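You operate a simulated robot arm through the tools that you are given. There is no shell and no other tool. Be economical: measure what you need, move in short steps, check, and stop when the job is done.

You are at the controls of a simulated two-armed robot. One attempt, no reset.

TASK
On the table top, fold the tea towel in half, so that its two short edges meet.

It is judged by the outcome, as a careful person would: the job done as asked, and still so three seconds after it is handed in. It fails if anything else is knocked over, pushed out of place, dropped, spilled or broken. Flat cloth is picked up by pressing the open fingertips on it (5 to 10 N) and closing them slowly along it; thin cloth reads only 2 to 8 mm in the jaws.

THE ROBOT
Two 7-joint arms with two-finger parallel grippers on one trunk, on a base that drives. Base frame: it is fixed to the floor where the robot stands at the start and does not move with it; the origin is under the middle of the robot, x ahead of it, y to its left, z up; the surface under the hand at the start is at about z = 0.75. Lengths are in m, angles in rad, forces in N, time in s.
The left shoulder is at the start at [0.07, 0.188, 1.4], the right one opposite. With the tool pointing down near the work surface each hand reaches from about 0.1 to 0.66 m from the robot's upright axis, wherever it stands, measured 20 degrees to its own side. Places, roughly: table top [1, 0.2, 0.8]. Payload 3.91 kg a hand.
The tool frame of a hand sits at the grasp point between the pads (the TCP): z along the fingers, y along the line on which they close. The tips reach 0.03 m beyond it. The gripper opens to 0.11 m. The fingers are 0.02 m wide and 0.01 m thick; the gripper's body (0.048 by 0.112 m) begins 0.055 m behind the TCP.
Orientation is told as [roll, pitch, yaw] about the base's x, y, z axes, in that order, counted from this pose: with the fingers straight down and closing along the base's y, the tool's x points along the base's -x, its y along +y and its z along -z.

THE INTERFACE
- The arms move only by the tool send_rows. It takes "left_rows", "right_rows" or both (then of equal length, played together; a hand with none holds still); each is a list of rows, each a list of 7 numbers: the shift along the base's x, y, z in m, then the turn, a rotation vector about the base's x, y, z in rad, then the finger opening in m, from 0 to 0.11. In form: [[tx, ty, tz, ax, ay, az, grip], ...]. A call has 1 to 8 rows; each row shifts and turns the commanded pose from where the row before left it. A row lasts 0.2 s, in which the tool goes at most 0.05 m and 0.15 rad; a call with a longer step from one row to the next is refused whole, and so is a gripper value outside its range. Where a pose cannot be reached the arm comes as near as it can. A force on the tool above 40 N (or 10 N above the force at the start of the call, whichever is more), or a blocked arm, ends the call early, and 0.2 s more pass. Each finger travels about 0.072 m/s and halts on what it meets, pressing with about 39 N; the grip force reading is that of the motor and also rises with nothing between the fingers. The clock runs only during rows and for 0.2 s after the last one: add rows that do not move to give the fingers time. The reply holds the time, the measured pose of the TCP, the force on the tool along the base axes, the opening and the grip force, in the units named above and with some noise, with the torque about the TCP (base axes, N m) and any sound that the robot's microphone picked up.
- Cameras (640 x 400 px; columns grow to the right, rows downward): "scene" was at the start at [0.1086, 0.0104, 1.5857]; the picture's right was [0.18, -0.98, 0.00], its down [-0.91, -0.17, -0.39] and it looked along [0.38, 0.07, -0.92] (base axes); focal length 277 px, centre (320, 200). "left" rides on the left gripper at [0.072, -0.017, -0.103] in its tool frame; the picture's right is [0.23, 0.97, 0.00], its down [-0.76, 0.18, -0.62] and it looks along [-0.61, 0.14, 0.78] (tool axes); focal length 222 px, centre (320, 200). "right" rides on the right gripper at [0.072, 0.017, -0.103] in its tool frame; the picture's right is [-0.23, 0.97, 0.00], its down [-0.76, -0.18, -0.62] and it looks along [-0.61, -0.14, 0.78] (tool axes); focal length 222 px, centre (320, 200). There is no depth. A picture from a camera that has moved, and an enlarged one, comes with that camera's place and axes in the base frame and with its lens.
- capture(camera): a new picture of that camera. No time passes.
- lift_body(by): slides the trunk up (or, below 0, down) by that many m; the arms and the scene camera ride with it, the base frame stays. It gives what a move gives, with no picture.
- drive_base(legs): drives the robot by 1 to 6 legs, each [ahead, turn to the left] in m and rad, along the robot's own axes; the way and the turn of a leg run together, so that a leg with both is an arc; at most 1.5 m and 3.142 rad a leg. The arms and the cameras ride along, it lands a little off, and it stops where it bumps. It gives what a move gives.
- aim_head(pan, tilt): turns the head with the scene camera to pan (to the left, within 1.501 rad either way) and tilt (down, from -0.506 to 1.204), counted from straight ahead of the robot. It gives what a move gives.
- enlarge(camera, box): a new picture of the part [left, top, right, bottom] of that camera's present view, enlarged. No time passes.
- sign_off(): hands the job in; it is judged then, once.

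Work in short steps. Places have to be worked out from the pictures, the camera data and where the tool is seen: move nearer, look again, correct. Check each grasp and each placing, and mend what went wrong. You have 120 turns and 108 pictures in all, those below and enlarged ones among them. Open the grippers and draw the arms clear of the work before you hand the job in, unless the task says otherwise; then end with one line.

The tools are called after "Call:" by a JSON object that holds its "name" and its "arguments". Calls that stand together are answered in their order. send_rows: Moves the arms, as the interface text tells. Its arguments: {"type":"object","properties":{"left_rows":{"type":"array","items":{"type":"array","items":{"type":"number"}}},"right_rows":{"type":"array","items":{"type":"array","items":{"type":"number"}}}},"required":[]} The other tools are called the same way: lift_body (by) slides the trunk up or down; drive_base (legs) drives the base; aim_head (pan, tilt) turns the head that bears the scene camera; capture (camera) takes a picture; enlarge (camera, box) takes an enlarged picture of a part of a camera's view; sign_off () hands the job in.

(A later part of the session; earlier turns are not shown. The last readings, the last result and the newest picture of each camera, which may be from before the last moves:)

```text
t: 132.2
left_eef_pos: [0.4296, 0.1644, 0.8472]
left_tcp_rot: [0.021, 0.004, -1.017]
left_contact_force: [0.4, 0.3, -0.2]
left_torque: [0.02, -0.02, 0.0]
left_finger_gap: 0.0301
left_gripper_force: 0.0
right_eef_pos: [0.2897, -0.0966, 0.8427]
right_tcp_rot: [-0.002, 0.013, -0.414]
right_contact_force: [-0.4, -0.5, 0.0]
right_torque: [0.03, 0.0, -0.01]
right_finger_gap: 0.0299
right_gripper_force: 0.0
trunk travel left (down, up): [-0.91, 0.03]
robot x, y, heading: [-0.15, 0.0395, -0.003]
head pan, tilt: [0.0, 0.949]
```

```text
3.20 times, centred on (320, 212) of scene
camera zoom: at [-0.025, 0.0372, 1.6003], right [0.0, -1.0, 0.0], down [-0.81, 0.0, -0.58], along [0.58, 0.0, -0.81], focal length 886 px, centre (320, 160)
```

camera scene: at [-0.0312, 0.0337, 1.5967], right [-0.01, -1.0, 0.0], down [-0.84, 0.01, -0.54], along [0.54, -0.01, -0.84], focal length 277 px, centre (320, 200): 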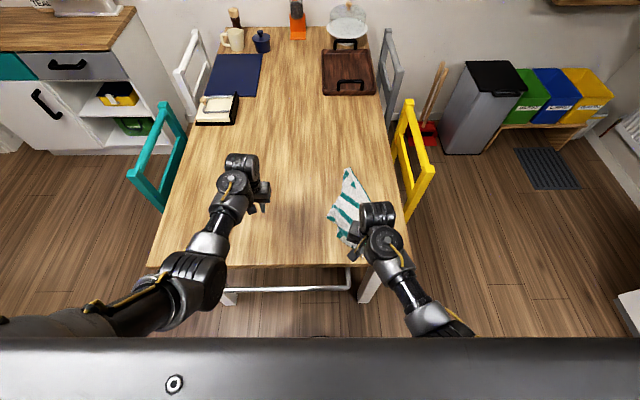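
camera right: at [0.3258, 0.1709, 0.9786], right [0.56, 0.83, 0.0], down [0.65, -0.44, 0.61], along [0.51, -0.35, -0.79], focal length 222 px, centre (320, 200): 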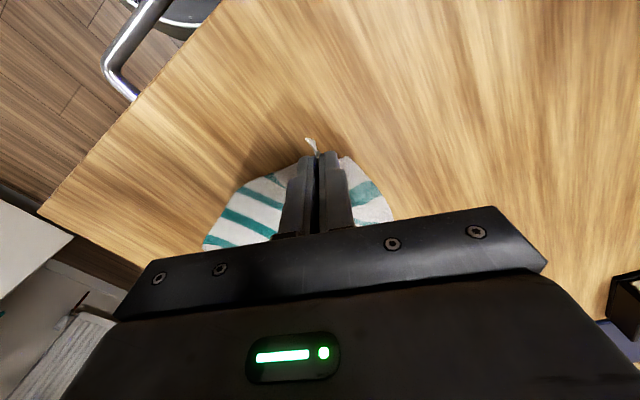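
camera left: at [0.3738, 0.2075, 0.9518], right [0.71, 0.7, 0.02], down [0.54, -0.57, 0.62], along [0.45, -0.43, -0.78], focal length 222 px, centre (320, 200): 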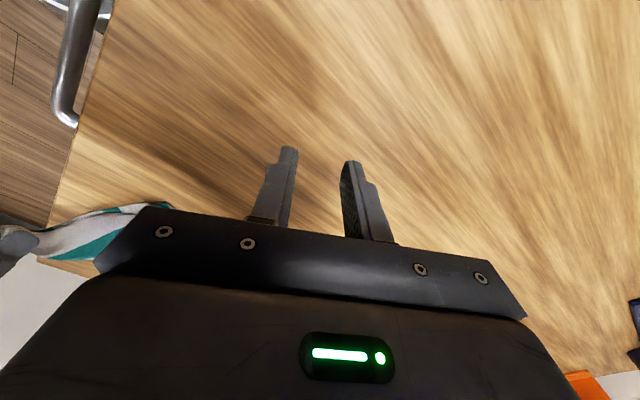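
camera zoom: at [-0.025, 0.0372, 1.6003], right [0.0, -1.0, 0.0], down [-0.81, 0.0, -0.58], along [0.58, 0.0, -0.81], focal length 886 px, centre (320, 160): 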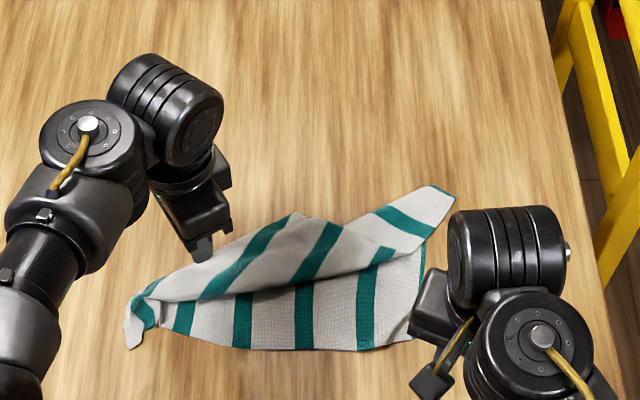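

Now I can see near-left at about (0.35, 0.233) and near-right at about (0.354, -0.058), with a flap lying over the far part. I move both hands aside and zoom to understand the flap.

Call:
{"name": "send_rows", "arguments": {"left_rows": [[0, 0.01, 0, 0, 0, 0.03, 0.03], [0.005, 0.02, 0, 0, 0, 0.06, 0.03], [0.005, 0.025, 0, 0, 0, 0.08, 0.03], [0, 0.025, 0, 0, 0, 0.08, 0.03], [0, 0.02, 0, 0, 0, 0.08, 0.03], [0, 0.01, 0, 0, 0, 0.05, 0.03]], "right_rows": [[0, -0.01, -0.003, 0, 0, 0.03, 0.03], [0, -0.02, -0.005, 0, 0, 0.06, 0.03], [0, -0.025, -0.005, 0, 0, 0.08, 0.03], [0, -0.02, 0, 0, 0, 0.08, 0.03], [0, -0.015, 0, 0, 0, 0.08, 0.03], [0, -0.01, 0, 0, 0, 0.05, 0.03]]}}

Call:
{"name": "enlarge", "arguments": {"camera": "scene", "box": [250, 190, 374, 265]}}

```text
t: 133.6
left_eef_pos: [0.4403, 0.2746, 0.8497]
left_tcp_rot: [0.021, 0.003, -0.634]
left_contact_force: [0.2, 0.7, 0.0]
left_torque: [0.02, -0.04, -0.02]
left_finger_gap: 0.03
left_gripper_force: 0.1
right_eef_pos: [0.2908, -0.1984, 0.8306]
right_tcp_rot: [0.0, 0.015, -0.034]
right_contact_force: [-0.3, 0.1, 0.7]
right_torque: [0.02, 0.0, 0.0]
right_finger_gap: 0.0299
right_gripper_force: 0.0
trunk travel left (down, up): [-0.91, 0.03]
robot x, y, heading: [-0.1513, 0.0363, -0.007]
head pan, tilt: [0.0, 0.949]
```

```text
5.16 times, centred on (312, 228) of scene
camera zoom: at [-0.025, 0.0368, 1.6003], right [0.0, -1.0, 0.0], down [-0.81, 0.0, -0.58], along [0.58, 0.0, -0.81], focal length 1429 px, centre (361, 58)
```

zoom: 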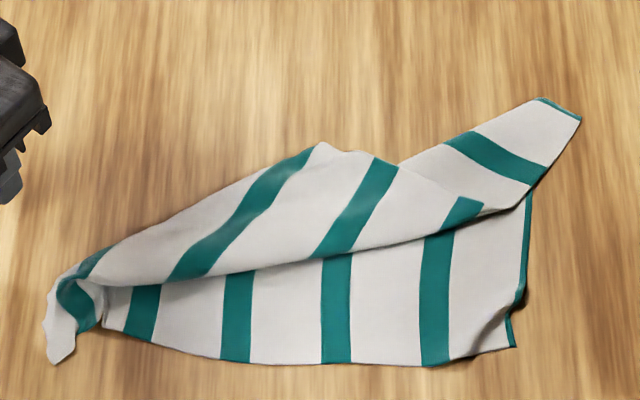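

The far long edge is folded over on top, but both corners of the right short edge are exposed: near-right at about (0.357, -0.062) and far-right at about (0.528, -0.118). From a position further right, facing left-forward, the left hand can take near-right and the right hand far-right. I tuck the right hand in and drive there, keeping clear of the chairs.

Call:
{"name": "send_rows", "arguments": {"right_rows": [[0, 0.01, 0.005, 0, 0, 0, 0.028], [0, 0.02, 0.005, 0, 0, 0, 0.028], [0, 0.025, 0.005, 0, 0, 0, 0.028], [0, 0.025, 0.005, 0, 0, 0, 0.028], [0, 0.02, 0, 0, 0, 0, 0.028], [0, 0.01, 0, 0, 0, 0, 0.028]]}}

Call:
{"name": "drive_base", "arguments": {"legs": [[0, 1.57], [-0.42, 0], [0, -1.07], [0.19, 0]]}}

Call:
{"name": "aim_head", "arguments": {"pan": -0.3, "tilt": 1.0}}

Call:
{"name": "capture", "arguments": {"camera": "scene"}}

```text
t: 135.0
left_eef_pos: [0.4391, 0.2734, 0.8486]
left_tcp_rot: [0.022, 0.005, -0.635]
left_contact_force: [0.0, 0.3, 1.2]
left_torque: [0.0, 0.0, 0.0]
left_finger_gap: 0.0303
left_gripper_force: 0.0
right_eef_pos: [0.2889, -0.0882, 0.8501]
right_tcp_rot: [-0.001, 0.015, -0.036]
right_contact_force: [-0.3, 0.4, 0.4]
right_torque: [0.01, 0.0, 0.03]
right_finger_gap: 0.0275
right_gripper_force: 0.1
trunk travel left (down, up): [-0.91, 0.03]
robot x, y, heading: [-0.1492, 0.0371, -0.002]
head pan, tilt: [0.0, 0.949]
```

```text
t: 145.3
left_eef_pos: [0.4313, 0.1899, 0.8505]
left_tcp_rot: [0.02, 0.004, -0.152]
left_contact_force: [-0.1, 0.2, 0.2]
left_torque: [-0.03, 0.03, -0.02]
left_finger_gap: 0.03
left_gripper_force: 0.2
right_eef_pos: [0.4677, -0.2002, 0.851]
right_tcp_rot: [0.0, 0.012, 0.449]
right_contact_force: [0.1, 1.0, 0.2]
right_torque: [-0.02, -0.01, -0.01]
right_finger_gap: 0.028
right_gripper_force: 0.0
trunk travel left (down, up): [-0.91, 0.03]
robot x, y, heading: [0.0211, -0.2965, 0.48]
head pan, tilt: [0.0, 0.949]
```

```text
t: 146.1
left_eef_pos: [0.4331, 0.1895, 0.8484]
left_tcp_rot: [0.018, 0.005, -0.152]
left_contact_force: [-1.2, 0.2, 0.7]
left_torque: [0.0, 0.03, -0.04]
left_finger_gap: 0.0301
left_gripper_force: 0.0
right_eef_pos: [0.4664, -0.2003, 0.8502]
right_tcp_rot: [0.0, 0.013, 0.449]
right_contact_force: [1.0, 0.3, -0.4]
right_torque: [-0.02, 0.04, 0.01]
right_finger_gap: 0.0282
right_gripper_force: 0.0
trunk travel left (down, up): [-0.91, 0.03]
robot x, y, heading: [0.0201, -0.2917, 0.483]
head pan, tilt: [-0.3, 1.0]
```

```text
39 pictures are left
camera scene: at [0.1359, -0.2575, 1.5967], right [0.18, -0.98, 0.0], down [-0.83, -0.15, -0.54], along [0.53, 0.1, -0.84], focal length 277 px, centre (320, 200)
```

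scene: 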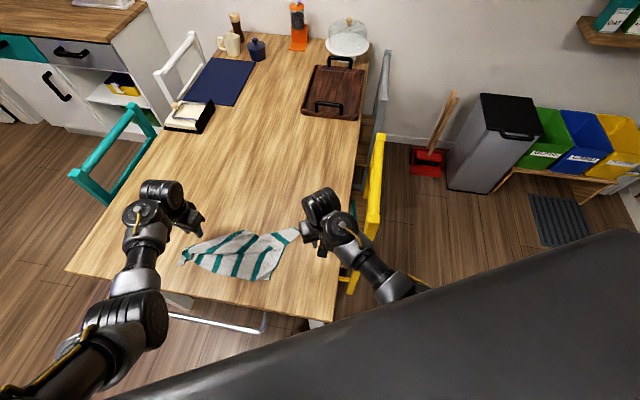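

I'm in position. I zoom for accurate corner positions and also use the right hand's camera.

Call:
{"name": "enlarge", "arguments": {"camera": "scene", "box": [170, 210, 330, 310]}}

Call:
{"name": "capture", "arguments": {"camera": "right"}}

```text
4.00 times, centred on (250, 260) of scene
camera zoom: at [0.1359, -0.2575, 1.5967], right [0.18, -0.98, 0.0], down [-0.83, -0.15, -0.54], along [0.53, 0.1, -0.84], focal length 1108 px, centre (600, -40)
```

zoom: 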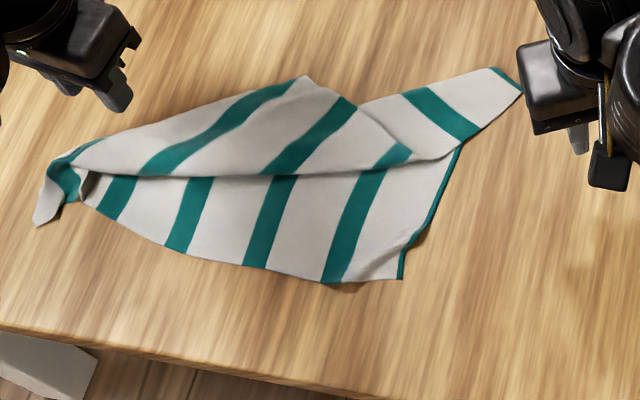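

```text
37 pictures are left
camera right: at [0.3962, -0.2161, 0.9537], right [-0.22, 0.98, 0.0], down [0.77, 0.17, 0.61], along [0.6, 0.13, -0.79], focal length 222 px, centre (320, 200)
```

right: 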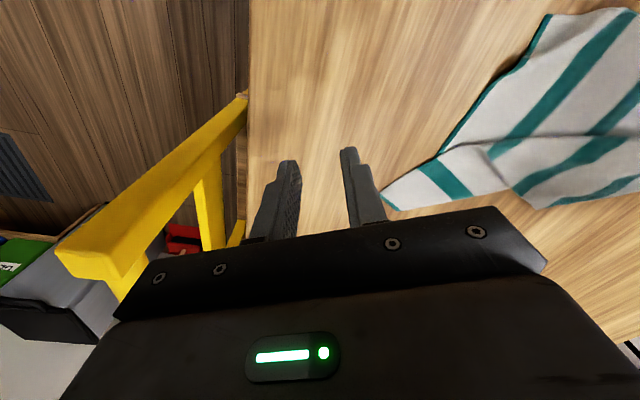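

The corners: near-right at (0.355, -0.062) and far-right at (0.545, -0.085), the latter on a narrow strip. I move both hands just above them.

Call:
{"name": "send_rows", "arguments": {"left_rows": [[-0.003, -0.012, 0, 0, 0, 0.04, 0.028], [-0.006, -0.024, 0, 0, 0, 0.08, 0.028], [-0.009, -0.034, 0, 0, 0, 0.09, 0.028], [-0.01, -0.04, -0.004, 0, 0, 0.09, 0.028], [-0.01, -0.04, -0.008, 0, 0, 0.09, 0.028], [-0.01, -0.038, -0.01, 0, 0, 0.09, 0.028], [-0.009, -0.03, -0.01, 0, 0, 0.08, 0.028], [-0.005, -0.018, -0.006, 0, 0, 0.04, 0.028]], "right_rows": [[0.003, 0.006, 0, 0, 0, 0, 0.028], [0.006, 0.012, 0, 0, 0, 0, 0.028], [0.009, 0.017, 0, 0, 0, 0, 0.028], [0.01, 0.02, -0.004, 0, 0, 0, 0.028], [0.01, 0.02, -0.008, 0, 0, 0, 0.028], [0.01, 0.018, -0.01, 0, 0, 0, 0.028], [0.008, 0.014, -0.01, 0, 0, 0, 0.028], [0.004, 0.008, -0.006, 0, 0, 0, 0.028]]}}

Call:
{"name": "capture", "arguments": {"camera": "left"}}

Call:
{"name": "capture", "arguments": {"camera": "right"}}

```text
t: 147.9
left_eef_pos: [0.3707, -0.0472, 0.8103]
left_tcp_rot: [0.02, 0.004, 0.45]
left_contact_force: [0.3, 0.9, 0.0]
left_torque: [-0.01, -0.03, 0.0]
left_finger_gap: 0.028
left_gripper_force: 0.1
right_eef_pos: [0.5266, -0.0849, 0.8118]
right_tcp_rot: [0.001, 0.012, 0.447]
right_contact_force: [0.6, -0.1, -0.7]
right_torque: [-0.02, -0.01, 0.01]
right_finger_gap: 0.0281
right_gripper_force: 0.0
trunk travel left (down, up): [-0.91, 0.03]
robot x, y, heading: [0.0203, -0.2944, 0.484]
head pan, tilt: [-0.3, 1.0]
```

```text
36 pictures are left
camera left: at [0.3142, -0.0975, 0.9136], right [-0.63, 0.78, 0.02], down [0.62, 0.48, 0.62], along [0.47, 0.4, -0.78], focal length 222 px, centre (320, 200)
```

left: 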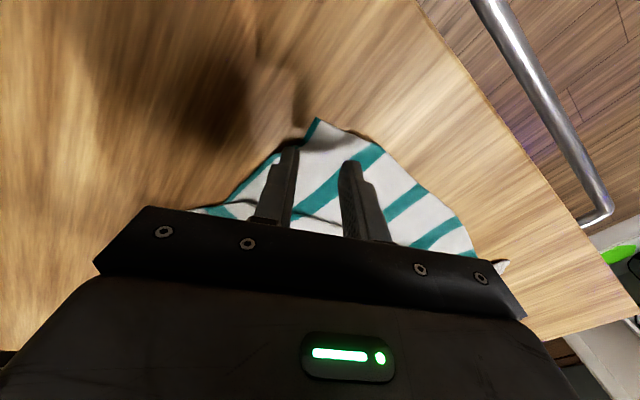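

```text
35 pictures are left
camera right: at [0.4557, -0.1017, 0.915], right [-0.22, 0.98, 0.0], down [0.77, 0.17, 0.61], along [0.6, 0.13, -0.79], focal length 222 px, centre (320, 200)
```

right: 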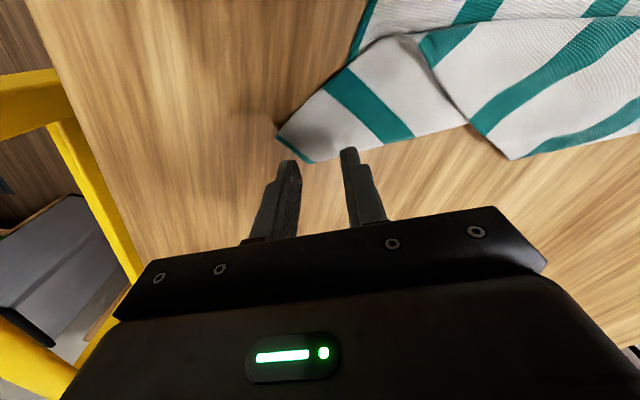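

Both are well placed; I shift the right hand 6 mm outward and lower both to contact.

Call:
{"name": "send_rows", "arguments": {"left_rows": [[0, 0, -0.006, 0, 0, 0, 0.028], [0, 0, -0.009, 0, 0, 0, 0.028], [0, 0, -0.008, 0, 0, 0, 0.028], [0, 0, -0.004, 0, 0, 0, 0.028], [0, 0, -0.0015, 0, 0, 0, 0.028], [0, 0, 0, 0, 0, 0, 0.028]], "right_rows": [[0.003, 0, -0.006, 0, 0, 0, 0.028], [0.003, 0, -0.009, 0, 0, 0, 0.028], [0, 0, -0.009, 0, 0, 0, 0.028], [0, 0, -0.005, 0, 0, 0, 0.028], [0, 0, -0.0015, 0, 0, 0, 0.028], [0, 0, 0, 0, 0, 0, 0.028]]}}

```text
t: 149.3
left_eef_pos: [0.37, -0.0466, 0.7829]
left_tcp_rot: [0.021, 0.004, 0.449]
left_contact_force: [0.5, -0.6, -0.9]
left_torque: [0.02, 0.03, 0.0]
left_finger_gap: 0.0281
left_gripper_force: 0.0
right_eef_pos: [0.5337, -0.0838, 0.7814]
right_tcp_rot: [-0.002, 0.013, 0.449]
right_contact_force: [-0.2, -1.1, 6.2]
right_torque: [0.04, 0.09, 0.02]
right_finger_gap: 0.0278
right_gripper_force: 0.0
trunk travel left (down, up): [-0.91, 0.03]
robot x, y, heading: [0.0203, -0.2965, 0.483]
head pan, tilt: [-0.3, 1.0]
```

The right hand presses with 6 N. The left needs about 1.8 mm more.

Call:
{"name": "send_rows", "arguments": {"left_rows": [[0, 0, -0.0013, 0, 0, 0, 0.028], [0, 0, -0.0006, 0, 0, 0, 0.028], [0, 0, 0, 0, 0, 0, 0.028]]}}

```text
t: 150.1
left_eef_pos: [0.3697, -0.047, 0.7818]
left_tcp_rot: [0.019, 0.003, 0.448]
left_contact_force: [-2.5, 0.8, 15.3]
left_torque: [-0.2, -0.05, 0.02]
left_finger_gap: 0.0272
left_gripper_force: 0.0
right_eef_pos: [0.5321, -0.0858, 0.7819]
right_tcp_rot: [0.0, 0.011, 0.449]
right_contact_force: [0.8, 0.5, 4.0]
right_torque: [0.05, -0.01, -0.01]
right_finger_gap: 0.0279
right_gripper_force: 0.1
trunk travel left (down, up): [-0.91, 0.03]
robot x, y, heading: [0.0176, -0.2915, 0.48]
head pan, tilt: [-0.3, 1.0]
```

The left reads 15 N, a bit high, so I ease it 0.7 mm. Then I close both slowly and lift.

Call:
{"name": "send_rows", "arguments": {"left_rows": [[0, 0, 0.0007, 0, 0, 0, 0.028], [0, 0, 0, 0, 0, 0, 0.022], [0, 0, 0, 0, 0, 0, 0.016], [0, 0, 0, 0, 0, 0, 0.01], [0, 0, 0, 0, 0, 0, 0.004], [0, 0, 0, 0, 0, 0, 0], [0, 0, 0, 0, 0, 0, 0]], "right_rows": [[0, 0, -0.0002, 0, 0, 0, 0.028], [0, 0, 0, 0, 0, 0, 0.022], [0, 0, 0, 0, 0, 0, 0.016], [0, 0, 0, 0, 0, 0, 0.01], [0, 0, 0, 0, 0, 0, 0.004], [0, 0, 0, 0, 0, 0, 0], [0, 0, 0, 0, 0, 0, 0]]}}

Call:
{"name": "send_rows", "arguments": {"left_rows": [[0, 0, 0.006, 0, 0, 0, 0], [0, 0.002, 0.012, 0, 0, 0, 0], [0, 0.004, 0.016, 0, 0, 0, 0], [-0.002, 0.006, 0.016, 0, 0, 0, 0], [-0.003, 0.006, 0.012, 0, 0, 0, 0], [-0.003, 0.006, 0.006, 0, 0, 0, 0], [0, 0, 0, 0, 0, 0, 0]], "right_rows": [[0, 0, 0.006, 0, 0, 0, 0], [0, -0.002, 0.012, 0, 0, 0, 0], [0, -0.005, 0.016, 0, 0, 0, 0], [-0.002, -0.008, 0.016, 0, 0, 0, 0], [-0.004, -0.01, 0.012, 0, 0, 0, 0], [-0.004, -0.008, 0.006, 0, 0, 0, 0], [0, 0, 0, 0, 0, 0, 0]]}}

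Call:
{"name": "capture", "arguments": {"camera": "scene"}}

Call:
{"name": "capture", "arguments": {"camera": "right"}}

```text
t: 151.7
left_eef_pos: [0.3702, -0.0477, 0.7816]
left_tcp_rot: [0.022, 0.002, 0.448]
left_contact_force: [1.6, -2.4, 11.7]
left_torque: [-0.09, -0.12, -0.01]
left_finger_gap: 0.0018
left_gripper_force: 39.5
right_eef_pos: [0.5333, -0.085, 0.7816]
right_tcp_rot: [0.001, 0.012, 0.45]
right_contact_force: [-1.9, 0.5, 5.9]
right_torque: [0.05, 0.1, -0.04]
right_finger_gap: 0.0018
right_gripper_force: 39.4
trunk travel left (down, up): [-0.91, 0.03]
robot x, y, heading: [0.0206, -0.295, 0.484]
head pan, tilt: [-0.3, 1.0]
```

```text
t: 153.3
left_eef_pos: [0.3631, -0.0208, 0.8494]
left_tcp_rot: [0.02, 0.002, 0.447]
left_contact_force: [8.9, -5.5, -0.4]
left_torque: [-0.16, -0.26, -0.04]
left_finger_gap: 0.0016
left_gripper_force: 39.6
right_eef_pos: [0.5227, -0.1166, 0.8486]
right_tcp_rot: [-0.002, 0.015, 0.448]
right_contact_force: [-8.6, 5.4, -1.5]
right_torque: [0.17, 0.29, -0.01]
right_finger_gap: 0.0018
right_gripper_force: 38.7
trunk travel left (down, up): [-0.91, 0.03]
robot x, y, heading: [0.0209, -0.2954, 0.482]
head pan, tilt: [-0.3, 1.0]
```

```text
34 pictures are left
camera scene: at [0.1355, -0.2579, 1.5967], right [0.18, -0.98, 0.0], down [-0.83, -0.15, -0.54], along [0.53, 0.1, -0.84], focal length 277 px, centre (320, 200)
```

scene: 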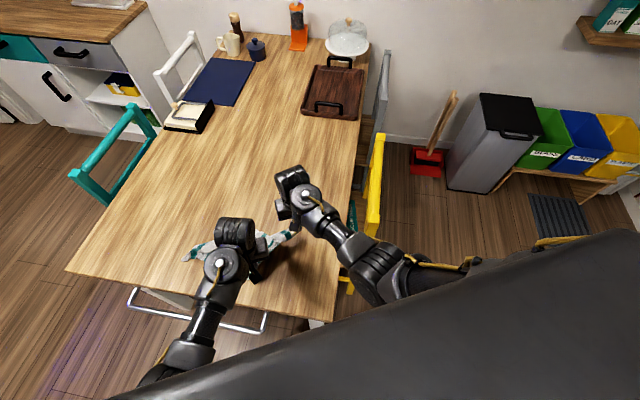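

```text
33 pictures are left
camera right: at [0.4514, -0.1335, 0.9525], right [-0.22, 0.98, 0.0], down [0.77, 0.17, 0.61], along [0.6, 0.13, -0.79], focal length 222 px, centre (320, 200)
```

right: 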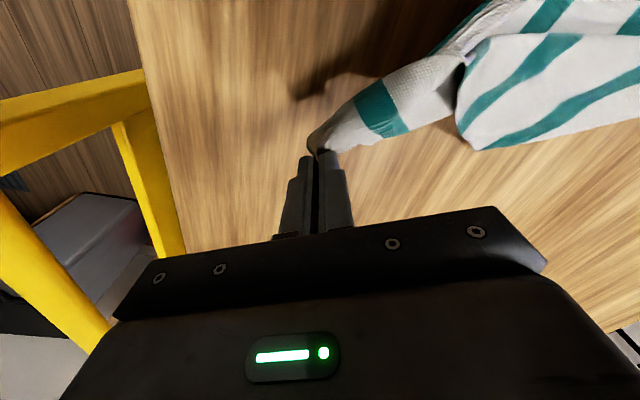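

Equal and opposite pulls show the right short edge is taut between the two hands. I align the hands sideways to the robot and lift as high as the arms allow, so the towel hangs open.

Call:
{"name": "send_rows", "arguments": {"left_rows": [[0.003, 0.003, 0.01, 0, 0, 0, 0], [0.005, 0.005, 0.02, 0, 0, 0, 0], [0.006, 0.006, 0.025, 0, 0, 0, 0], [0.006, 0.006, 0.025, 0, 0, 0, 0], [0.006, 0.006, 0.025, 0, 0, 0, 0], [0.006, 0.005, 0.025, 0, 0, 0, 0], [0.005, 0.003, 0.025, 0, 0, 0, 0], [0, 0, 0.015, 0, 0, 0, 0]], "right_rows": [[-0.003, -0.003, 0.01, 0, 0, 0, 0], [-0.005, -0.005, 0.02, 0, 0, 0, 0], [-0.006, -0.005, 0.025, 0, 0, 0, 0], [-0.006, -0.005, 0.025, 0, 0, 0, 0], [-0.006, -0.005, 0.025, 0, 0, 0, 0], [-0.005, -0.004, 0.025, 0, 0, 0, 0], [-0.004, -0.003, 0.025, 0, 0, 0, 0], [0, 0, 0.015, 0, 0, 0, 0]]}}

Call:
{"name": "capture", "arguments": {"camera": "scene"}}

```text
t: 155.1
left_eef_pos: [0.4095, 0.005, 0.9636]
left_tcp_rot: [0.022, 0.006, 0.447]
left_contact_force: [0.0, -0.7, 0.8]
left_torque: [-0.02, 0.0, 0.01]
left_finger_gap: 0.002
left_gripper_force: 39.1
left hand out of reach, approached as far as the arm can: row 6, 7, 8
right_eef_pos: [0.4909, -0.1453, 0.9652]
right_tcp_rot: [0.0, 0.012, 0.446]
right_contact_force: [-0.3, -0.5, 0.5]
right_torque: [-0.02, 0.0, 0.03]
right_finger_gap: 0.0015
right_gripper_force: 39.0
right hand out of reach, approached as far as the arm can: row 6, 7, 8
trunk travel left (down, up): [-0.91, 0.03]
robot x, y, heading: [0.0233, -0.295, 0.48]
head pan, tilt: [-0.3, 1.0]
```

```text
32 pictures are left
camera scene: at [0.1352, -0.2583, 1.5967], right [0.18, -0.98, 0.0], down [-0.83, -0.15, -0.54], along [0.53, 0.1, -0.84], focal length 277 px, centre (320, 200)
```

scene: 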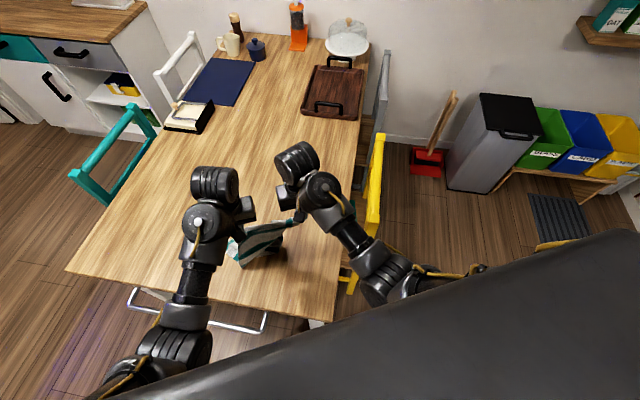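

That is the ceiling for a downward-pointing hand. I turn the base left a little so the tail lies ahead of the robot, then lower the hands while pulling back to lay the towel out straight ahead.

Call:
{"name": "drive_base", "arguments": {"legs": [[0, 0.27]]}}

Call:
{"name": "send_rows", "arguments": {"left_rows": [[-0.008, -0.007, -0.008, 0, 0, 0, 0], [-0.014, -0.013, -0.014, 0, 0, 0, 0], [-0.02, -0.018, -0.018, 0, 0, 0, 0], [-0.022, -0.019, -0.02, 0, 0, 0, 0], [-0.022, -0.019, -0.02, 0, 0, 0, 0], [-0.022, -0.019, -0.018, 0, 0, 0, 0], [-0.02, -0.018, -0.014, 0, 0, 0, 0], [-0.012, -0.011, -0.008, 0, 0, 0, 0]], "right_rows": [[-0.008, -0.007, -0.008, 0, 0, 0, 0], [-0.014, -0.013, -0.014, 0, 0, 0, 0], [-0.02, -0.018, -0.018, 0, 0, 0, 0], [-0.022, -0.019, -0.02, 0, 0, 0, 0], [-0.022, -0.019, -0.02, 0, 0, 0, 0], [-0.022, -0.019, -0.018, 0, 0, 0, 0], [-0.02, -0.018, -0.014, 0, 0, 0, 0], [-0.012, -0.011, -0.008, 0, 0, 0, 0]]}}

Call:
{"name": "capture", "arguments": {"camera": "scene"}}

```text
t: 156.4
left_eef_pos: [0.3148, 0.0988, 0.9648]
left_tcp_rot: [0.022, 0.006, 0.723]
left_contact_force: [-0.7, -0.6, -0.4]
left_torque: [-0.04, -0.05, -0.03]
left_finger_gap: 0.0017
left_gripper_force: 38.9
right_eef_pos: [0.434, -0.024, 0.9656]
right_tcp_rot: [0.001, 0.015, 0.723]
right_contact_force: [-0.4, 0.1, 0.1]
right_torque: [-0.02, 0.01, -0.03]
right_finger_gap: 0.0016
right_gripper_force: 39.4
trunk travel left (down, up): [-0.91, 0.03]
robot x, y, heading: [0.0214, -0.2907, 0.758]
head pan, tilt: [-0.3, 1.0]
```

```text
t: 158.2
left_eef_pos: [0.1741, -0.0261, 0.8436]
left_tcp_rot: [0.021, 0.003, 0.72]
left_contact_force: [0.7, 0.1, 1.0]
left_torque: [-0.04, 0.0, -0.02]
left_finger_gap: 0.0019
left_gripper_force: 39.0
right_eef_pos: [0.2919, -0.1491, 0.844]
right_tcp_rot: [0.0, 0.011, 0.721]
right_contact_force: [0.2, 0.4, 0.0]
right_torque: [0.03, -0.01, 0.0]
right_finger_gap: 0.0018
right_gripper_force: 39.1
trunk travel left (down, up): [-0.91, 0.03]
robot x, y, heading: [0.0203, -0.2924, 0.754]
head pan, tilt: [-0.3, 1.0]
```

```text
31 pictures are left
camera scene: at [0.1207, -0.2294, 1.5968], right [0.44, -0.9, 0.0], down [-0.76, -0.37, -0.54], along [0.49, 0.24, -0.84], focal length 277 px, centre (320, 200)
```

scene: 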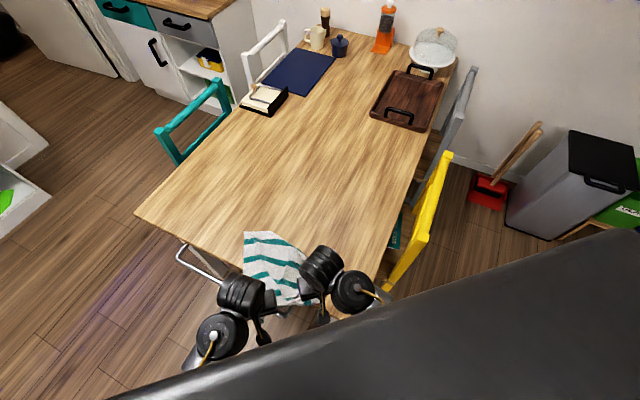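

Lovely, the towel trails straight ahead now. I zoom in to check it.

Call:
{"name": "enlarge", "arguments": {"camera": "scene", "box": [220, 215, 348, 315]}}

```text
4.00 times, centred on (284, 265) of scene
camera zoom: at [0.1207, -0.2294, 1.5968], right [0.44, -0.9, 0.0], down [-0.76, -0.37, -0.54], along [0.49, 0.24, -0.84], focal length 1108 px, centre (464, -60)
```

zoom: 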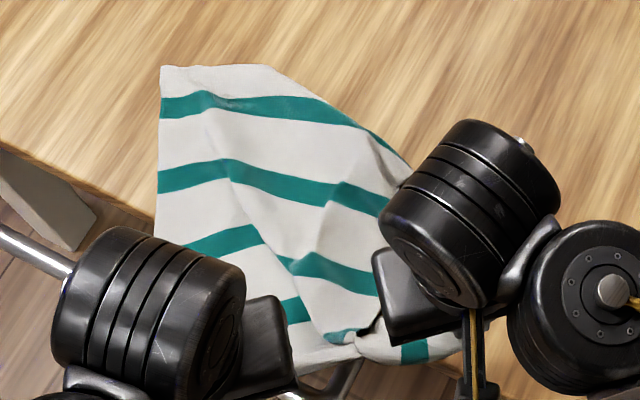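

The towel is laid out ahead, but its far-left corner (about 0.12 m of it) is tucked under. Dragging the towel toward me should pull that tuck out by friction, so I drive back 0.15 m and look.

Call:
{"name": "drive_base", "arguments": {"legs": [[-0.15, 0]]}}

Call:
{"name": "capture", "arguments": {"camera": "scene"}}

Call:
{"name": "enlarge", "arguments": {"camera": "scene", "box": [230, 190, 358, 290]}}

```text
t: 159.6
left_eef_pos: [0.0662, -0.1296, 0.8434]
left_tcp_rot: [0.021, 0.004, 0.717]
left_contact_force: [0.4, 0.1, 0.3]
left_torque: [0.01, -0.02, -0.05]
left_finger_gap: 0.0017
left_gripper_force: 39.3
right_eef_pos: [0.1837, -0.2529, 0.8445]
right_tcp_rot: [-0.001, 0.016, 0.717]
right_contact_force: [0.4, 1.2, 0.3]
right_torque: [-0.01, 0.05, -0.01]
right_finger_gap: 0.0019
right_gripper_force: 38.2
trunk travel left (down, up): [-0.91, 0.03]
robot x, y, heading: [-0.089, -0.3981, 0.75]
head pan, tilt: [-0.3, 1.0]
```

```text
29 pictures are left
camera scene: at [0.0124, -0.3316, 1.5966], right [0.44, -0.9, 0.0], down [-0.76, -0.37, -0.54], along [0.49, 0.23, -0.84], focal length 277 px, centre (320, 200)
```

scene: 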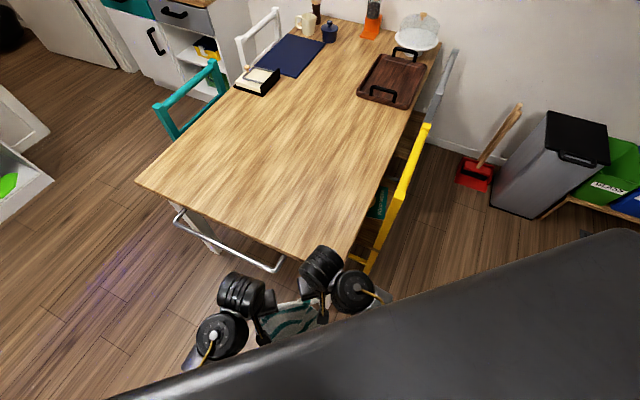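

```text
4.00 times, centred on (294, 240) of scene
camera zoom: at [0.0124, -0.3316, 1.5966], right [0.44, -0.9, 0.0], down [-0.76, -0.37, -0.54], along [0.49, 0.23, -0.84], focal length 1108 px, centre (424, 40)
```

zoom: 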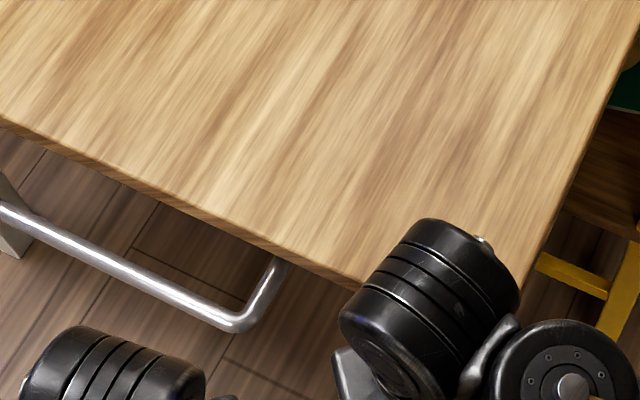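

The towel slid fully off the table edge and now hangs freely from both hands, which is fine: gravity opens it out. I'll drive round to face the middle of the table, lift, and pull it up over the edge onto the table with the held edge far and the free edge near. Then I fold the held edge back.

Call:
{"name": "drive_base", "arguments": {"legs": [[-0.12, 0], [0, 0.82], [0.5, 0], [0, -1.57]]}}

Call:
{"name": "aim_head", "arguments": {"pan": 0.0, "tilt": 1.0}}

Call:
{"name": "capture", "arguments": {"camera": "scene"}}

```text
t: 169.3
left_eef_pos: [0.1219, 0.1021, 0.8449]
left_tcp_rot: [0.022, 0.002, -0.031]
left_contact_force: [0.2, -1.0, -0.3]
left_torque: [0.0, -0.01, 0.05]
left_finger_gap: 0.0016
left_gripper_force: 39.9
right_eef_pos: [0.1238, -0.0674, 0.8451]
right_tcp_rot: [-0.001, 0.013, -0.031]
right_contact_force: [0.4, 0.8, 0.0]
right_torque: [0.02, -0.03, 0.0]
right_finger_gap: 0.0
right_gripper_force: 39.1
trunk travel left (down, up): [-0.91, 0.03]
robot x, y, heading: [-0.1735, 0.014, 0.004]
head pan, tilt: [-0.3, 1.0]
```

```text
t: 170.1
left_eef_pos: [0.1205, 0.1027, 0.8446]
left_tcp_rot: [0.021, 0.003, -0.03]
left_contact_force: [-0.4, -1.3, -0.3]
left_torque: [0.0, -0.02, 0.05]
left_finger_gap: 0.0017
left_gripper_force: 38.4
right_eef_pos: [0.1246, -0.0673, 0.8443]
right_tcp_rot: [0.001, 0.011, -0.032]
right_contact_force: [0.0, -0.4, -0.5]
right_torque: [0.02, 0.0, -0.03]
right_finger_gap: 0.0
right_gripper_force: 38.9
trunk travel left (down, up): [-0.91, 0.03]
robot x, y, heading: [-0.1739, 0.0106, 0.002]
head pan, tilt: [0.0, 1.0]
```

```text
27 pictures are left
camera scene: at [-0.0533, 0.0119, 1.5967], right [0.0, -1.0, 0.0], down [-0.84, 0.0, -0.54], along [0.54, 0.0, -0.84], focal length 277 px, centre (320, 200)
```

scene: 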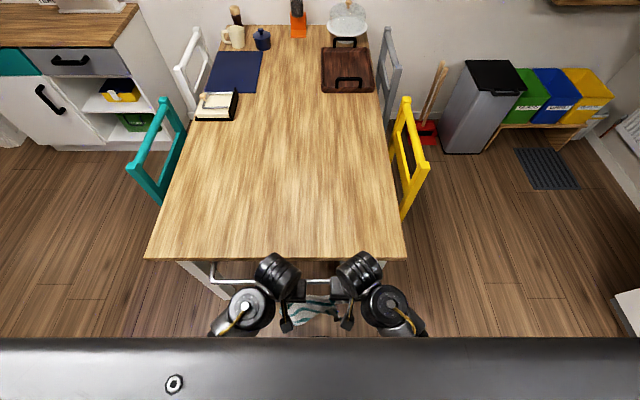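

The right-hand gap reads 0, so that corner slipped out; the left hand still holds its corner. I move the right hand aside, raise the left hand, and bring the towel up over the table edge.

Call:
{"name": "send_rows", "arguments": {"left_rows": [[0.006, -0.003, 0.006, 0, 0, 0, 0], [0.014, -0.008, 0.012, 0, 0, 0, 0], [0.02, -0.01, 0.015, 0, 0, 0, 0], [0.022, -0.01, 0.015, 0, 0, 0, 0], [0.022, -0.01, 0.015, 0, 0, 0, 0], [0.022, 0, 0.015, 0, 0, 0, 0], [0.018, 0, 0.013, 0, 0, 0, 0], [0.01, 0, 0.009, 0, 0, 0, 0]], "right_rows": [[0, -0.006, 0, 0, 0, 0, 0], [0, -0.012, 0, 0, 0, 0, 0], [0, -0.016, 0, 0, 0, 0, 0], [0, -0.018, 0, 0, 0, 0, 0], [0, -0.018, 0, 0, 0, 0, 0.01], [0, -0.016, 0, 0, 0, 0, 0.02], [0, -0.012, 0, 0, 0, 0, 0.028], [0, -0.006, 0, 0, 0, 0, 0.028]]}}

Call:
{"name": "drive_base", "arguments": {"legs": [[0.2, 0]]}}

Call:
{"name": "capture", "arguments": {"camera": "scene"}}

```text
t: 171.5
left_eef_pos: [0.2162, 0.0556, 0.9149]
left_tcp_rot: [0.017, 0.011, -0.038]
left_contact_force: [-12.5, -24.7, -9.9]
left_torque: [-0.66, 0.35, -0.07]
left_finger_gap: 0.0021
left_gripper_force: 38.7
right_eef_pos: [0.1301, -0.1415, 0.8478]
right_tcp_rot: [0.019, -0.009, -0.026]
right_contact_force: [10.7, 24.1, 9.5]
right_torque: [1.06, -0.39, -0.14]
right_finger_gap: 0.0322
right_gripper_force: 12.3
trunk travel left (down, up): [-0.91, 0.03]
robot x, y, heading: [-0.1721, 0.0137, 0.004]
head pan, tilt: [0.0, 1.0]
stopped in row 6 (left hand): the force on the tool passed its limit at 47 N (the readings are from after the stop); the commanded pose is now the measured one
```

```text
t: 173.1
left_eef_pos: [0.4068, 0.0532, 0.9148]
left_tcp_rot: [0.014, 0.013, -0.044]
left_contact_force: [-7.0, -16.9, -6.8]
left_torque: [-0.46, 0.24, -0.02]
left_finger_gap: 0.0018
left_gripper_force: 39.0
right_eef_pos: [0.322, -0.1395, 0.8496]
right_tcp_rot: [0.023, -0.014, -0.028]
right_contact_force: [7.8, 17.0, 6.6]
right_torque: [0.68, -0.25, -0.11]
right_finger_gap: 0.0284
right_gripper_force: 8.2
trunk travel left (down, up): [-0.91, 0.03]
robot x, y, heading: [0.0155, 0.0127, 0.006]
head pan, tilt: [0.0, 1.0]
stopped in leg 1: the force on the tool passed its limit at 40 N (the readings are from after the stop); the commanded pose is now the measured one
```

```text
26 pictures are left
camera scene: at [0.1397, 0.012, 1.5964], right [0.0, -1.0, 0.0], down [-0.84, 0.0, -0.54], along [0.54, 0.0, -0.84], focal length 277 px, centre (320, 200)
```

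scene: 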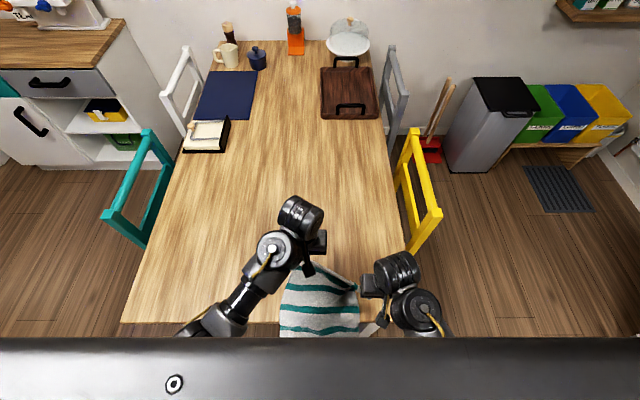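

The pull between the hands shows that the towel is still caught on the right hand, and it hangs neatly between them over the table edge. I close the right gripper again at once and relax the tension.

Call:
{"name": "send_rows", "arguments": {"right_rows": [[0.001, 0.002, 0.001, 0, 0, 0, 0.02], [0.002, 0.003, 0.002, 0, 0, 0, 0.01], [0.002, 0.004, 0.002, 0, 0, 0, 0], [0.001, 0.002, 0.001, 0, 0, 0, 0], [0, 0, 0, 0, 0, 0, 0], [0, 0, 0, 0, 0, 0, 0]]}}

Call:
{"name": "enlarge", "arguments": {"camera": "scene", "box": [260, 235, 420, 340]}}

Call:
{"name": "capture", "arguments": {"camera": "right"}}

```text
t: 174.5
left_eef_pos: [0.4053, 0.0541, 0.9174]
left_tcp_rot: [0.017, 0.01, -0.042]
left_contact_force: [-10.2, -24.0, -8.7]
left_torque: [-0.65, 0.31, -0.03]
left_finger_gap: 0.0016
left_gripper_force: 38.6
right_eef_pos: [0.3242, -0.1316, 0.856]
right_tcp_rot: [0.017, -0.01, -0.031]
right_contact_force: [9.5, 22.1, 8.3]
right_torque: [0.8, -0.34, 0.08]
right_finger_gap: 0.0
right_gripper_force: 39.0
trunk travel left (down, up): [-0.91, 0.03]
robot x, y, heading: [0.0173, 0.0104, 0.001]
head pan, tilt: [0.0, 1.0]
```

```text
3.81 times, centred on (340, 288) of scene
camera zoom: at [0.1354, 0.0121, 1.5968], right [0.0, -1.0, 0.0], down [-0.84, 0.0, -0.54], along [0.54, 0.0, -0.84], focal length 1055 px, centre (244, -133)
```

zoom: 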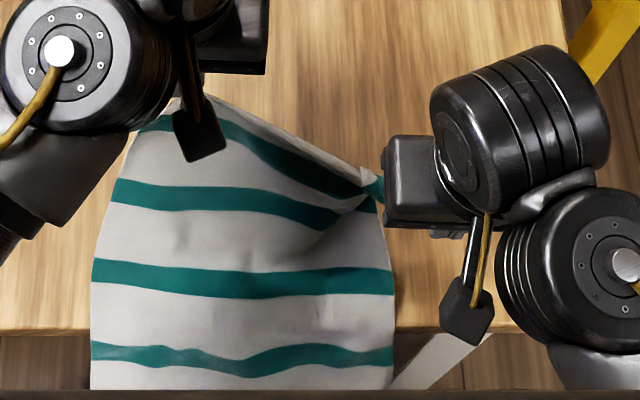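

```text
24 pictures are left
camera right: at [0.2509, -0.1143, 0.958], right [0.26, 0.97, 0.02], down [0.75, -0.21, 0.63], along [0.61, -0.15, -0.78], focal length 222 px, centre (320, 200)
```

right: 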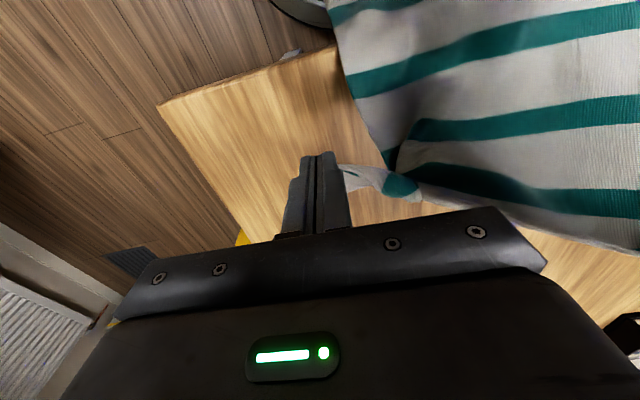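

The towel hangs at full width between both hands; the right corner is wrapped on the inner finger but holds. I level the right hand with the left and carry both forward, pulling the towel up onto the table.

Call:
{"name": "send_rows", "arguments": {"left_rows": [[0, -0.001, 0, 0, 0, 0, 0], [0.005, -0.001, 0, 0, 0, 0, 0], [0.012, 0, 0, 0, 0, 0, 0], [0.02, 0, 0, 0, 0, 0, 0], [0.022, 0, 0, 0, 0, 0, 0], [0.022, 0, 0, 0, 0, 0, 0], [0.022, 0, 0, 0, 0, 0, 0], [0.017, 0, 0, 0, 0, 0, 0]], "right_rows": [[0.01, 0.001, 0.005, 0, 0, 0, 0], [0.02, 0, 0.008, 0, 0, 0, 0], [0.028, 0, 0.01, 0, 0, 0, 0], [0.03, -0.001, 0.01, 0, 0, 0, 0], [0.032, -0.002, 0.01, 0, 0, 0, 0], [0.03, -0.002, 0.008, 0, 0, 0, 0], [0.028, 0, 0.006, 0, 0, 0, 0], [0.022, 0, 0.003, 0, 0, 0, 0]]}}

Call:
{"name": "send_rows", "arguments": {"left_rows": [[0.012, 0, -0.002, 0, 0, 0, 0], [0.016, 0, -0.006, 0, 0, 0, 0], [0.018, 0, -0.012, 0, 0, 0, 0], [0.018, 0, -0.016, 0, 0, 0, 0], [0.016, 0, -0.018, 0, 0, 0, 0], [0.014, 0, -0.018, 0, 0, 0, 0], [0.012, 0, -0.016, 0, 0, 0, 0], [0.008, 0, -0.01, 0, 0, 0, 0]], "right_rows": [[0.012, 0, -0.002, 0, 0, 0, 0], [0.016, 0, -0.006, 0, 0, 0, 0], [0.018, 0, -0.012, 0, 0, 0, 0], [0.018, 0, -0.016, 0, 0, 0, 0], [0.016, 0, -0.018, 0, 0, 0, 0], [0.014, 0, -0.018, 0, 0, 0, 0], [0.012, 0, -0.016, 0, 0, 0, 0], [0.008, 0, -0.01, 0, 0, 0, 0]]}}

Call:
{"name": "capture", "arguments": {"camera": "scene"}}

```text
t: 176.3
left_eef_pos: [0.5273, 0.0534, 0.9154]
left_tcp_rot: [0.016, 0.011, -0.043]
left_contact_force: [-0.4, -0.6, -0.2]
left_torque: [0.01, 0.01, 0.01]
left_finger_gap: 0.0015
left_gripper_force: 39.3
right_eef_pos: [0.5255, -0.1351, 0.9134]
right_tcp_rot: [0.016, -0.008, -0.032]
right_contact_force: [-0.4, 1.6, -0.6]
right_torque: [0.05, 0.02, 0.02]
right_finger_gap: 0.0
right_gripper_force: 39.0
trunk travel left (down, up): [-0.91, 0.03]
robot x, y, heading: [0.016, 0.0118, -0.003]
head pan, tilt: [0.0, 1.0]
```

```text
t: 178.1
left_eef_pos: [0.6203, 0.0543, 0.8397]
left_tcp_rot: [0.016, 0.01, -0.042]
left_contact_force: [0.2, -1.3, -0.2]
left_torque: [-0.07, -0.01, 0.02]
left_finger_gap: 0.0016
left_gripper_force: 39.8
left hand out of reach, approached as far as the arm can: row 7, 8
right_eef_pos: [0.6382, -0.1349, 0.8173]
right_tcp_rot: [0.018, -0.009, -0.032]
right_contact_force: [-0.5, 1.4, -0.1]
right_torque: [0.02, 0.01, 0.02]
right_finger_gap: 0.0001
right_gripper_force: 39.0
trunk travel left (down, up): [-0.91, 0.03]
robot x, y, heading: [0.0089, 0.0148, -0.0]
head pan, tilt: [0.0, 1.0]
```

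```text
23 pictures are left
camera scene: at [0.1363, 0.0127, 1.5967], right [0.0, -1.0, 0.0], down [-0.84, 0.0, -0.54], along [0.54, 0.0, -0.84], focal length 277 px, centre (320, 200)
```

scene: 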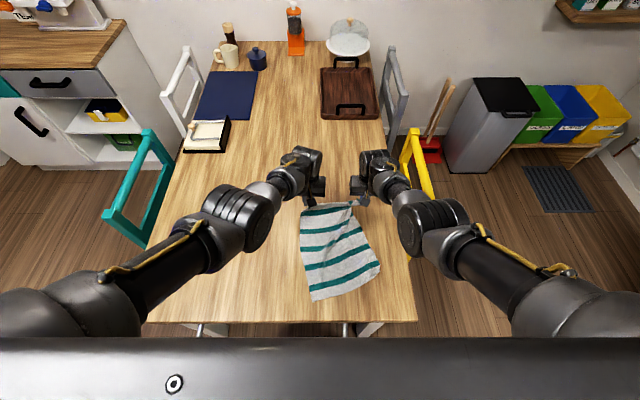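

Excellent, the towel is fully on the table and flat, with the held edge far. I zoom in for the free edge.

Call:
{"name": "enlarge", "arguments": {"camera": "scene", "box": [272, 190, 408, 310]}}

```text
3.33 times, centred on (340, 250) of scene
camera zoom: at [0.1363, 0.0127, 1.5967], right [0.0, -1.0, 0.0], down [-0.84, 0.0, -0.54], along [0.54, 0.0, -0.84], focal length 923 px, centre (253, 33)
```

zoom: 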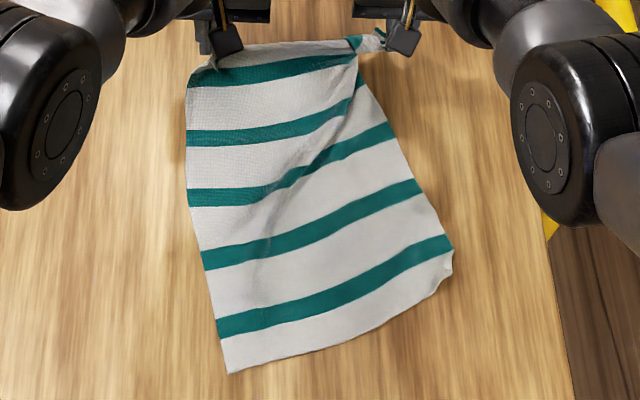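

The free edge runs from about (0.325, 0.035) to (0.431, -0.176), so the towel axis points about 27° left of straight ahead. I lift both hands, swing them in line with that axis, then start folding back toward the free edge.

Call:
{"name": "send_rows", "arguments": {"left_rows": [[-0.004, 0.005, 0.004, 0, 0, 0, 0], [-0.008, 0.01, 0.007, 0, 0, 0, 0], [-0.014, 0.016, 0.01, 0, 0, 0.03, 0], [-0.014, 0.018, 0.012, 0, 0, 0.03, 0], [-0.014, 0.018, 0.012, 0, 0, 0.03, 0], [-0.014, 0.016, 0.012, 0, 0, 0.03, 0], [-0.012, 0.014, 0.008, 0, 0, 0.03, 0], [-0.01, 0.009, 0.005, 0, 0, 0, 0]], "right_rows": [[0, 0.006, 0.005, 0, 0, 0, 0], [-0.001, 0.012, 0.01, 0, 0, 0, 0], [-0.002, 0.018, 0.014, 0, 0, 0.03, 0], [-0.003, 0.02, 0.015, 0, 0, 0.03, 0], [-0.003, 0.02, 0.015, 0, 0, 0.03, 0], [-0.003, 0.02, 0.014, 0, 0, 0.03, 0], [-0.003, 0.017, 0.012, 0, 0, 0.03, 0], [-0.003, 0.012, 0.008, 0, 0, 0, 0]]}}

Call:
{"name": "send_rows", "arguments": {"left_rows": [[-0.005, -0.004, 0, 0, 0, 0, 0], [-0.01, -0.006, 0, 0, 0, 0, 0], [-0.014, -0.01, 0, 0, 0, 0, 0], [-0.015, -0.01, 0, 0, 0, 0, 0], [-0.015, -0.01, 0, 0, 0, 0, 0], [-0.014, -0.009, -0.002, 0, 0, 0, 0], [-0.011, -0.007, -0.004, 0, 0, 0, 0], [-0.006, -0.004, -0.004, 0, 0, 0, 0]], "right_rows": [[-0.005, -0.005, 0, 0, 0, 0, 0], [-0.01, -0.008, 0, 0, 0, 0, 0], [-0.014, -0.012, 0, 0, 0, 0, 0], [-0.015, -0.012, 0, 0, 0, 0, 0], [-0.015, -0.012, 0, 0, 0, 0, 0], [-0.014, -0.01, -0.002, 0, 0, 0, 0], [-0.011, -0.008, -0.004, 0, 0, 0, 0], [-0.006, -0.005, -0.004, 0, 0, 0, 0]]}}

Call:
{"name": "enlarge", "arguments": {"camera": "scene", "box": [252, 170, 412, 320]}}

```text
t: 179.9
left_eef_pos: [0.5282, 0.1605, 0.9091]
left_tcp_rot: [0.016, 0.01, 0.108]
left_contact_force: [1.1, -2.0, 0.2]
left_torque: [-0.07, -0.02, 0.0]
left_finger_gap: 0.0018
left_gripper_force: 38.7
right_eef_pos: [0.6188, -0.007, 0.9109]
right_tcp_rot: [0.018, -0.01, 0.121]
right_contact_force: [-0.8, 1.8, 0.7]
right_torque: [0.05, 0.03, 0.02]
right_finger_gap: 0.0
right_gripper_force: 38.8
trunk travel left (down, up): [-0.91, 0.03]
robot x, y, heading: [0.0131, 0.014, 0.0]
head pan, tilt: [0.0, 1.0]
```

```text
t: 181.7
left_eef_pos: [0.4389, 0.0995, 0.8988]
left_tcp_rot: [0.016, 0.008, 0.108]
left_contact_force: [7.7, -13.8, 0.2]
left_torque: [-0.44, -0.26, 0.03]
left_finger_gap: 0.0018
left_gripper_force: 39.6
right_eef_pos: [0.5285, -0.0822, 0.8994]
right_tcp_rot: [0.019, -0.007, 0.122]
right_contact_force: [-7.3, 13.5, 0.0]
right_torque: [0.46, 0.25, 0.09]
right_finger_gap: 0.0
right_gripper_force: 38.9
trunk travel left (down, up): [-0.91, 0.03]
robot x, y, heading: [0.0148, 0.0137, -0.001]
head pan, tilt: [0.0, 1.0]
```

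```text
2.67 times, centred on (332, 245) of scene
camera zoom: at [0.1357, 0.0119, 1.5968], right [0.0, -1.0, 0.0], down [-0.84, 0.0, -0.54], along [0.54, 0.0, -0.84], focal length 738 px, centre (288, 80)
```

zoom: 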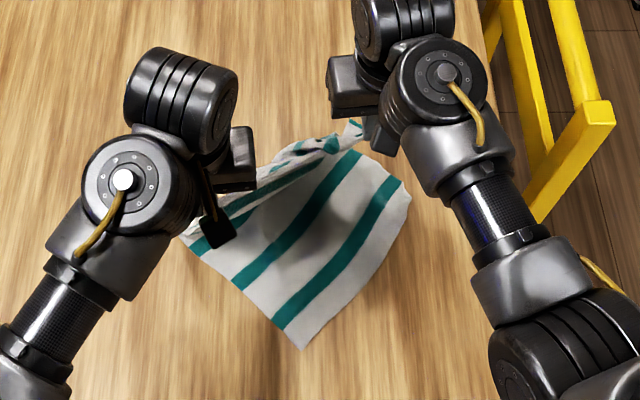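

The free edge now runs from (0.328, -0.005) to (0.511, -0.14). To keep the left hand within reach I shift both hands slightly left, turn the base right by 0.2, then bring both down onto the free corners.

Call:
{"name": "send_rows", "arguments": {"left_rows": [[0.001, 0.004, 0, 0, 0, 0, 0], [0.001, 0.01, 0, 0, 0, 0, 0], [0, 0.014, 0, 0, 0, 0, 0], [0, 0.012, 0, 0, 0, 0, 0], [0, 0.006, 0, 0, 0, 0, 0]], "right_rows": [[-0.001, 0.008, 0, 0, 0, 0, 0], [-0.001, 0.012, 0, 0, 0, 0, 0], [0, 0.014, 0, 0, 0, 0, 0], [0, 0.012, 0, 0, 0, 0, 0], [0, 0.006, 0, 0, 0, 0, 0]]}}

Call:
{"name": "drive_base", "arguments": {"legs": [[0, -0.2]]}}

Call:
{"name": "send_rows", "arguments": {"left_rows": [[-0.006, -0.004, -0.004, 0, 0, 0, 0], [-0.012, -0.008, -0.008, 0, 0, 0, 0], [-0.016, -0.011, -0.01, 0, 0, 0, 0], [-0.018, -0.012, -0.01, 0, 0, 0, 0], [-0.018, -0.012, -0.01, 0, 0, 0, 0], [-0.018, -0.012, -0.01, 0, 0, 0, 0], [-0.015, -0.01, -0.008, 0, 0, 0, 0], [-0.01, -0.006, -0.006, 0, 0, 0, 0]], "right_rows": [[-0.002, 0, -0.004, 0, 0, 0, 0], [-0.003, 0, -0.008, 0, 0, 0, 0], [-0.003, 0, -0.01, 0, 0, 0, 0], [-0.003, 0, -0.01, 0, 0, 0, 0], [-0.003, 0, -0.01, 0, 0, 0, 0], [-0.003, 0, -0.01, 0, 0, 0, 0], [-0.003, 0, -0.008, 0, 0, 0, 0], [-0.002, 0, -0.006, 0, 0, 0, 0]]}}

Call:
{"name": "capture", "arguments": {"camera": "scene"}}

Call:
{"name": "capture", "arguments": {"camera": "right"}}

```text
t: 182.9
left_eef_pos: [0.4411, 0.1466, 0.8985]
left_tcp_rot: [0.016, 0.012, 0.109]
left_contact_force: [3.5, -6.0, -0.6]
left_torque: [-0.2, -0.13, 0.02]
left_finger_gap: 0.0019
left_gripper_force: 39.2
right_eef_pos: [0.5283, -0.0301, 0.8997]
right_tcp_rot: [0.016, -0.005, 0.117]
right_contact_force: [-3.2, 6.2, 1.2]
right_torque: [0.2, 0.12, 0.04]
right_finger_gap: 0.0
right_gripper_force: 39.0
trunk travel left (down, up): [-0.91, 0.03]
robot x, y, heading: [0.014, 0.0115, -0.002]
head pan, tilt: [0.0, 1.0]
```

```text
t: 184.0
left_eef_pos: [0.4596, 0.0586, 0.8989]
left_tcp_rot: [0.018, 0.01, -0.091]
left_contact_force: [1.3, -6.9, -0.3]
left_torque: [-0.17, -0.06, 0.05]
left_finger_gap: 0.0019
left_gripper_force: 39.3
right_eef_pos: [0.5106, -0.1327, 0.8999]
right_tcp_rot: [0.017, -0.007, -0.082]
right_contact_force: [-2.8, 6.5, 0.8]
right_torque: [0.21, 0.01, 0.07]
right_finger_gap: 0.0
right_gripper_force: 39.2
trunk travel left (down, up): [-0.91, 0.03]
robot x, y, heading: [0.015, 0.0098, -0.2]
head pan, tilt: [0.0, 1.0]
```

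```text
t: 185.8
left_eef_pos: [0.3461, -0.0178, 0.8341]
left_tcp_rot: [0.014, 0.011, -0.091]
left_contact_force: [2.8, -2.3, -0.2]
left_torque: [-0.05, -0.06, 0.04]
left_finger_gap: 0.0016
left_gripper_force: 39.2
right_eef_pos: [0.4876, -0.1366, 0.8327]
right_tcp_rot: [0.011, -0.012, -0.083]
right_contact_force: [-2.7, 1.6, 1.1]
right_torque: [0.05, 0.09, 0.0]
right_finger_gap: 0.0
right_gripper_force: 38.9
trunk travel left (down, up): [-0.91, 0.03]
robot x, y, heading: [0.0136, 0.0139, -0.194]
head pan, tilt: [0.0, 1.0]
```

```text
20 pictures are left
camera scene: at [0.1332, -0.0119, 1.5968], right [-0.2, -0.98, 0.0], down [-0.82, 0.17, -0.54], along [0.53, -0.11, -0.84], focal length 277 px, centre (320, 200)
```

scene: 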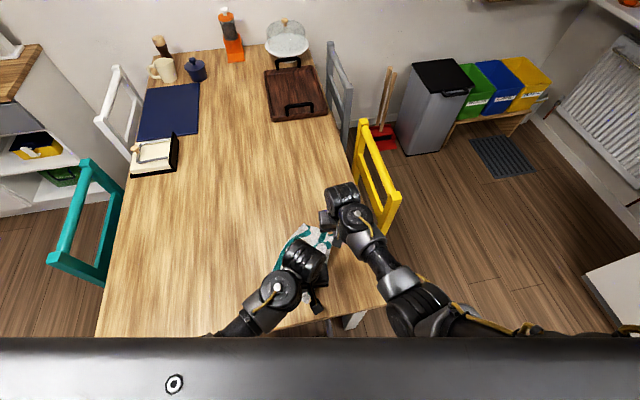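

```text
19 pictures are left
camera right: at [0.4161, -0.1159, 0.9357], right [0.31, 0.95, 0.01], down [0.74, -0.25, 0.63], along [0.6, -0.18, -0.78], focal length 222 px, centre (320, 200)
```

right: 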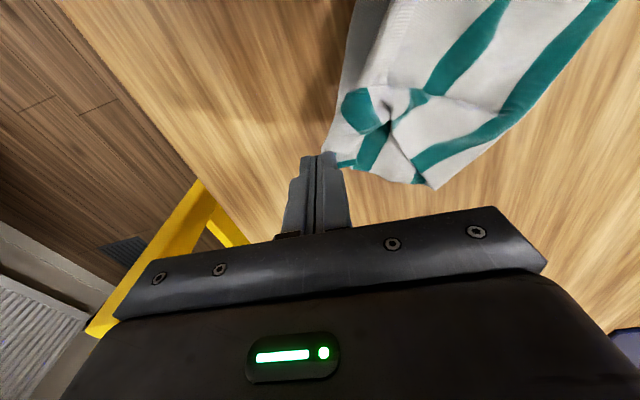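

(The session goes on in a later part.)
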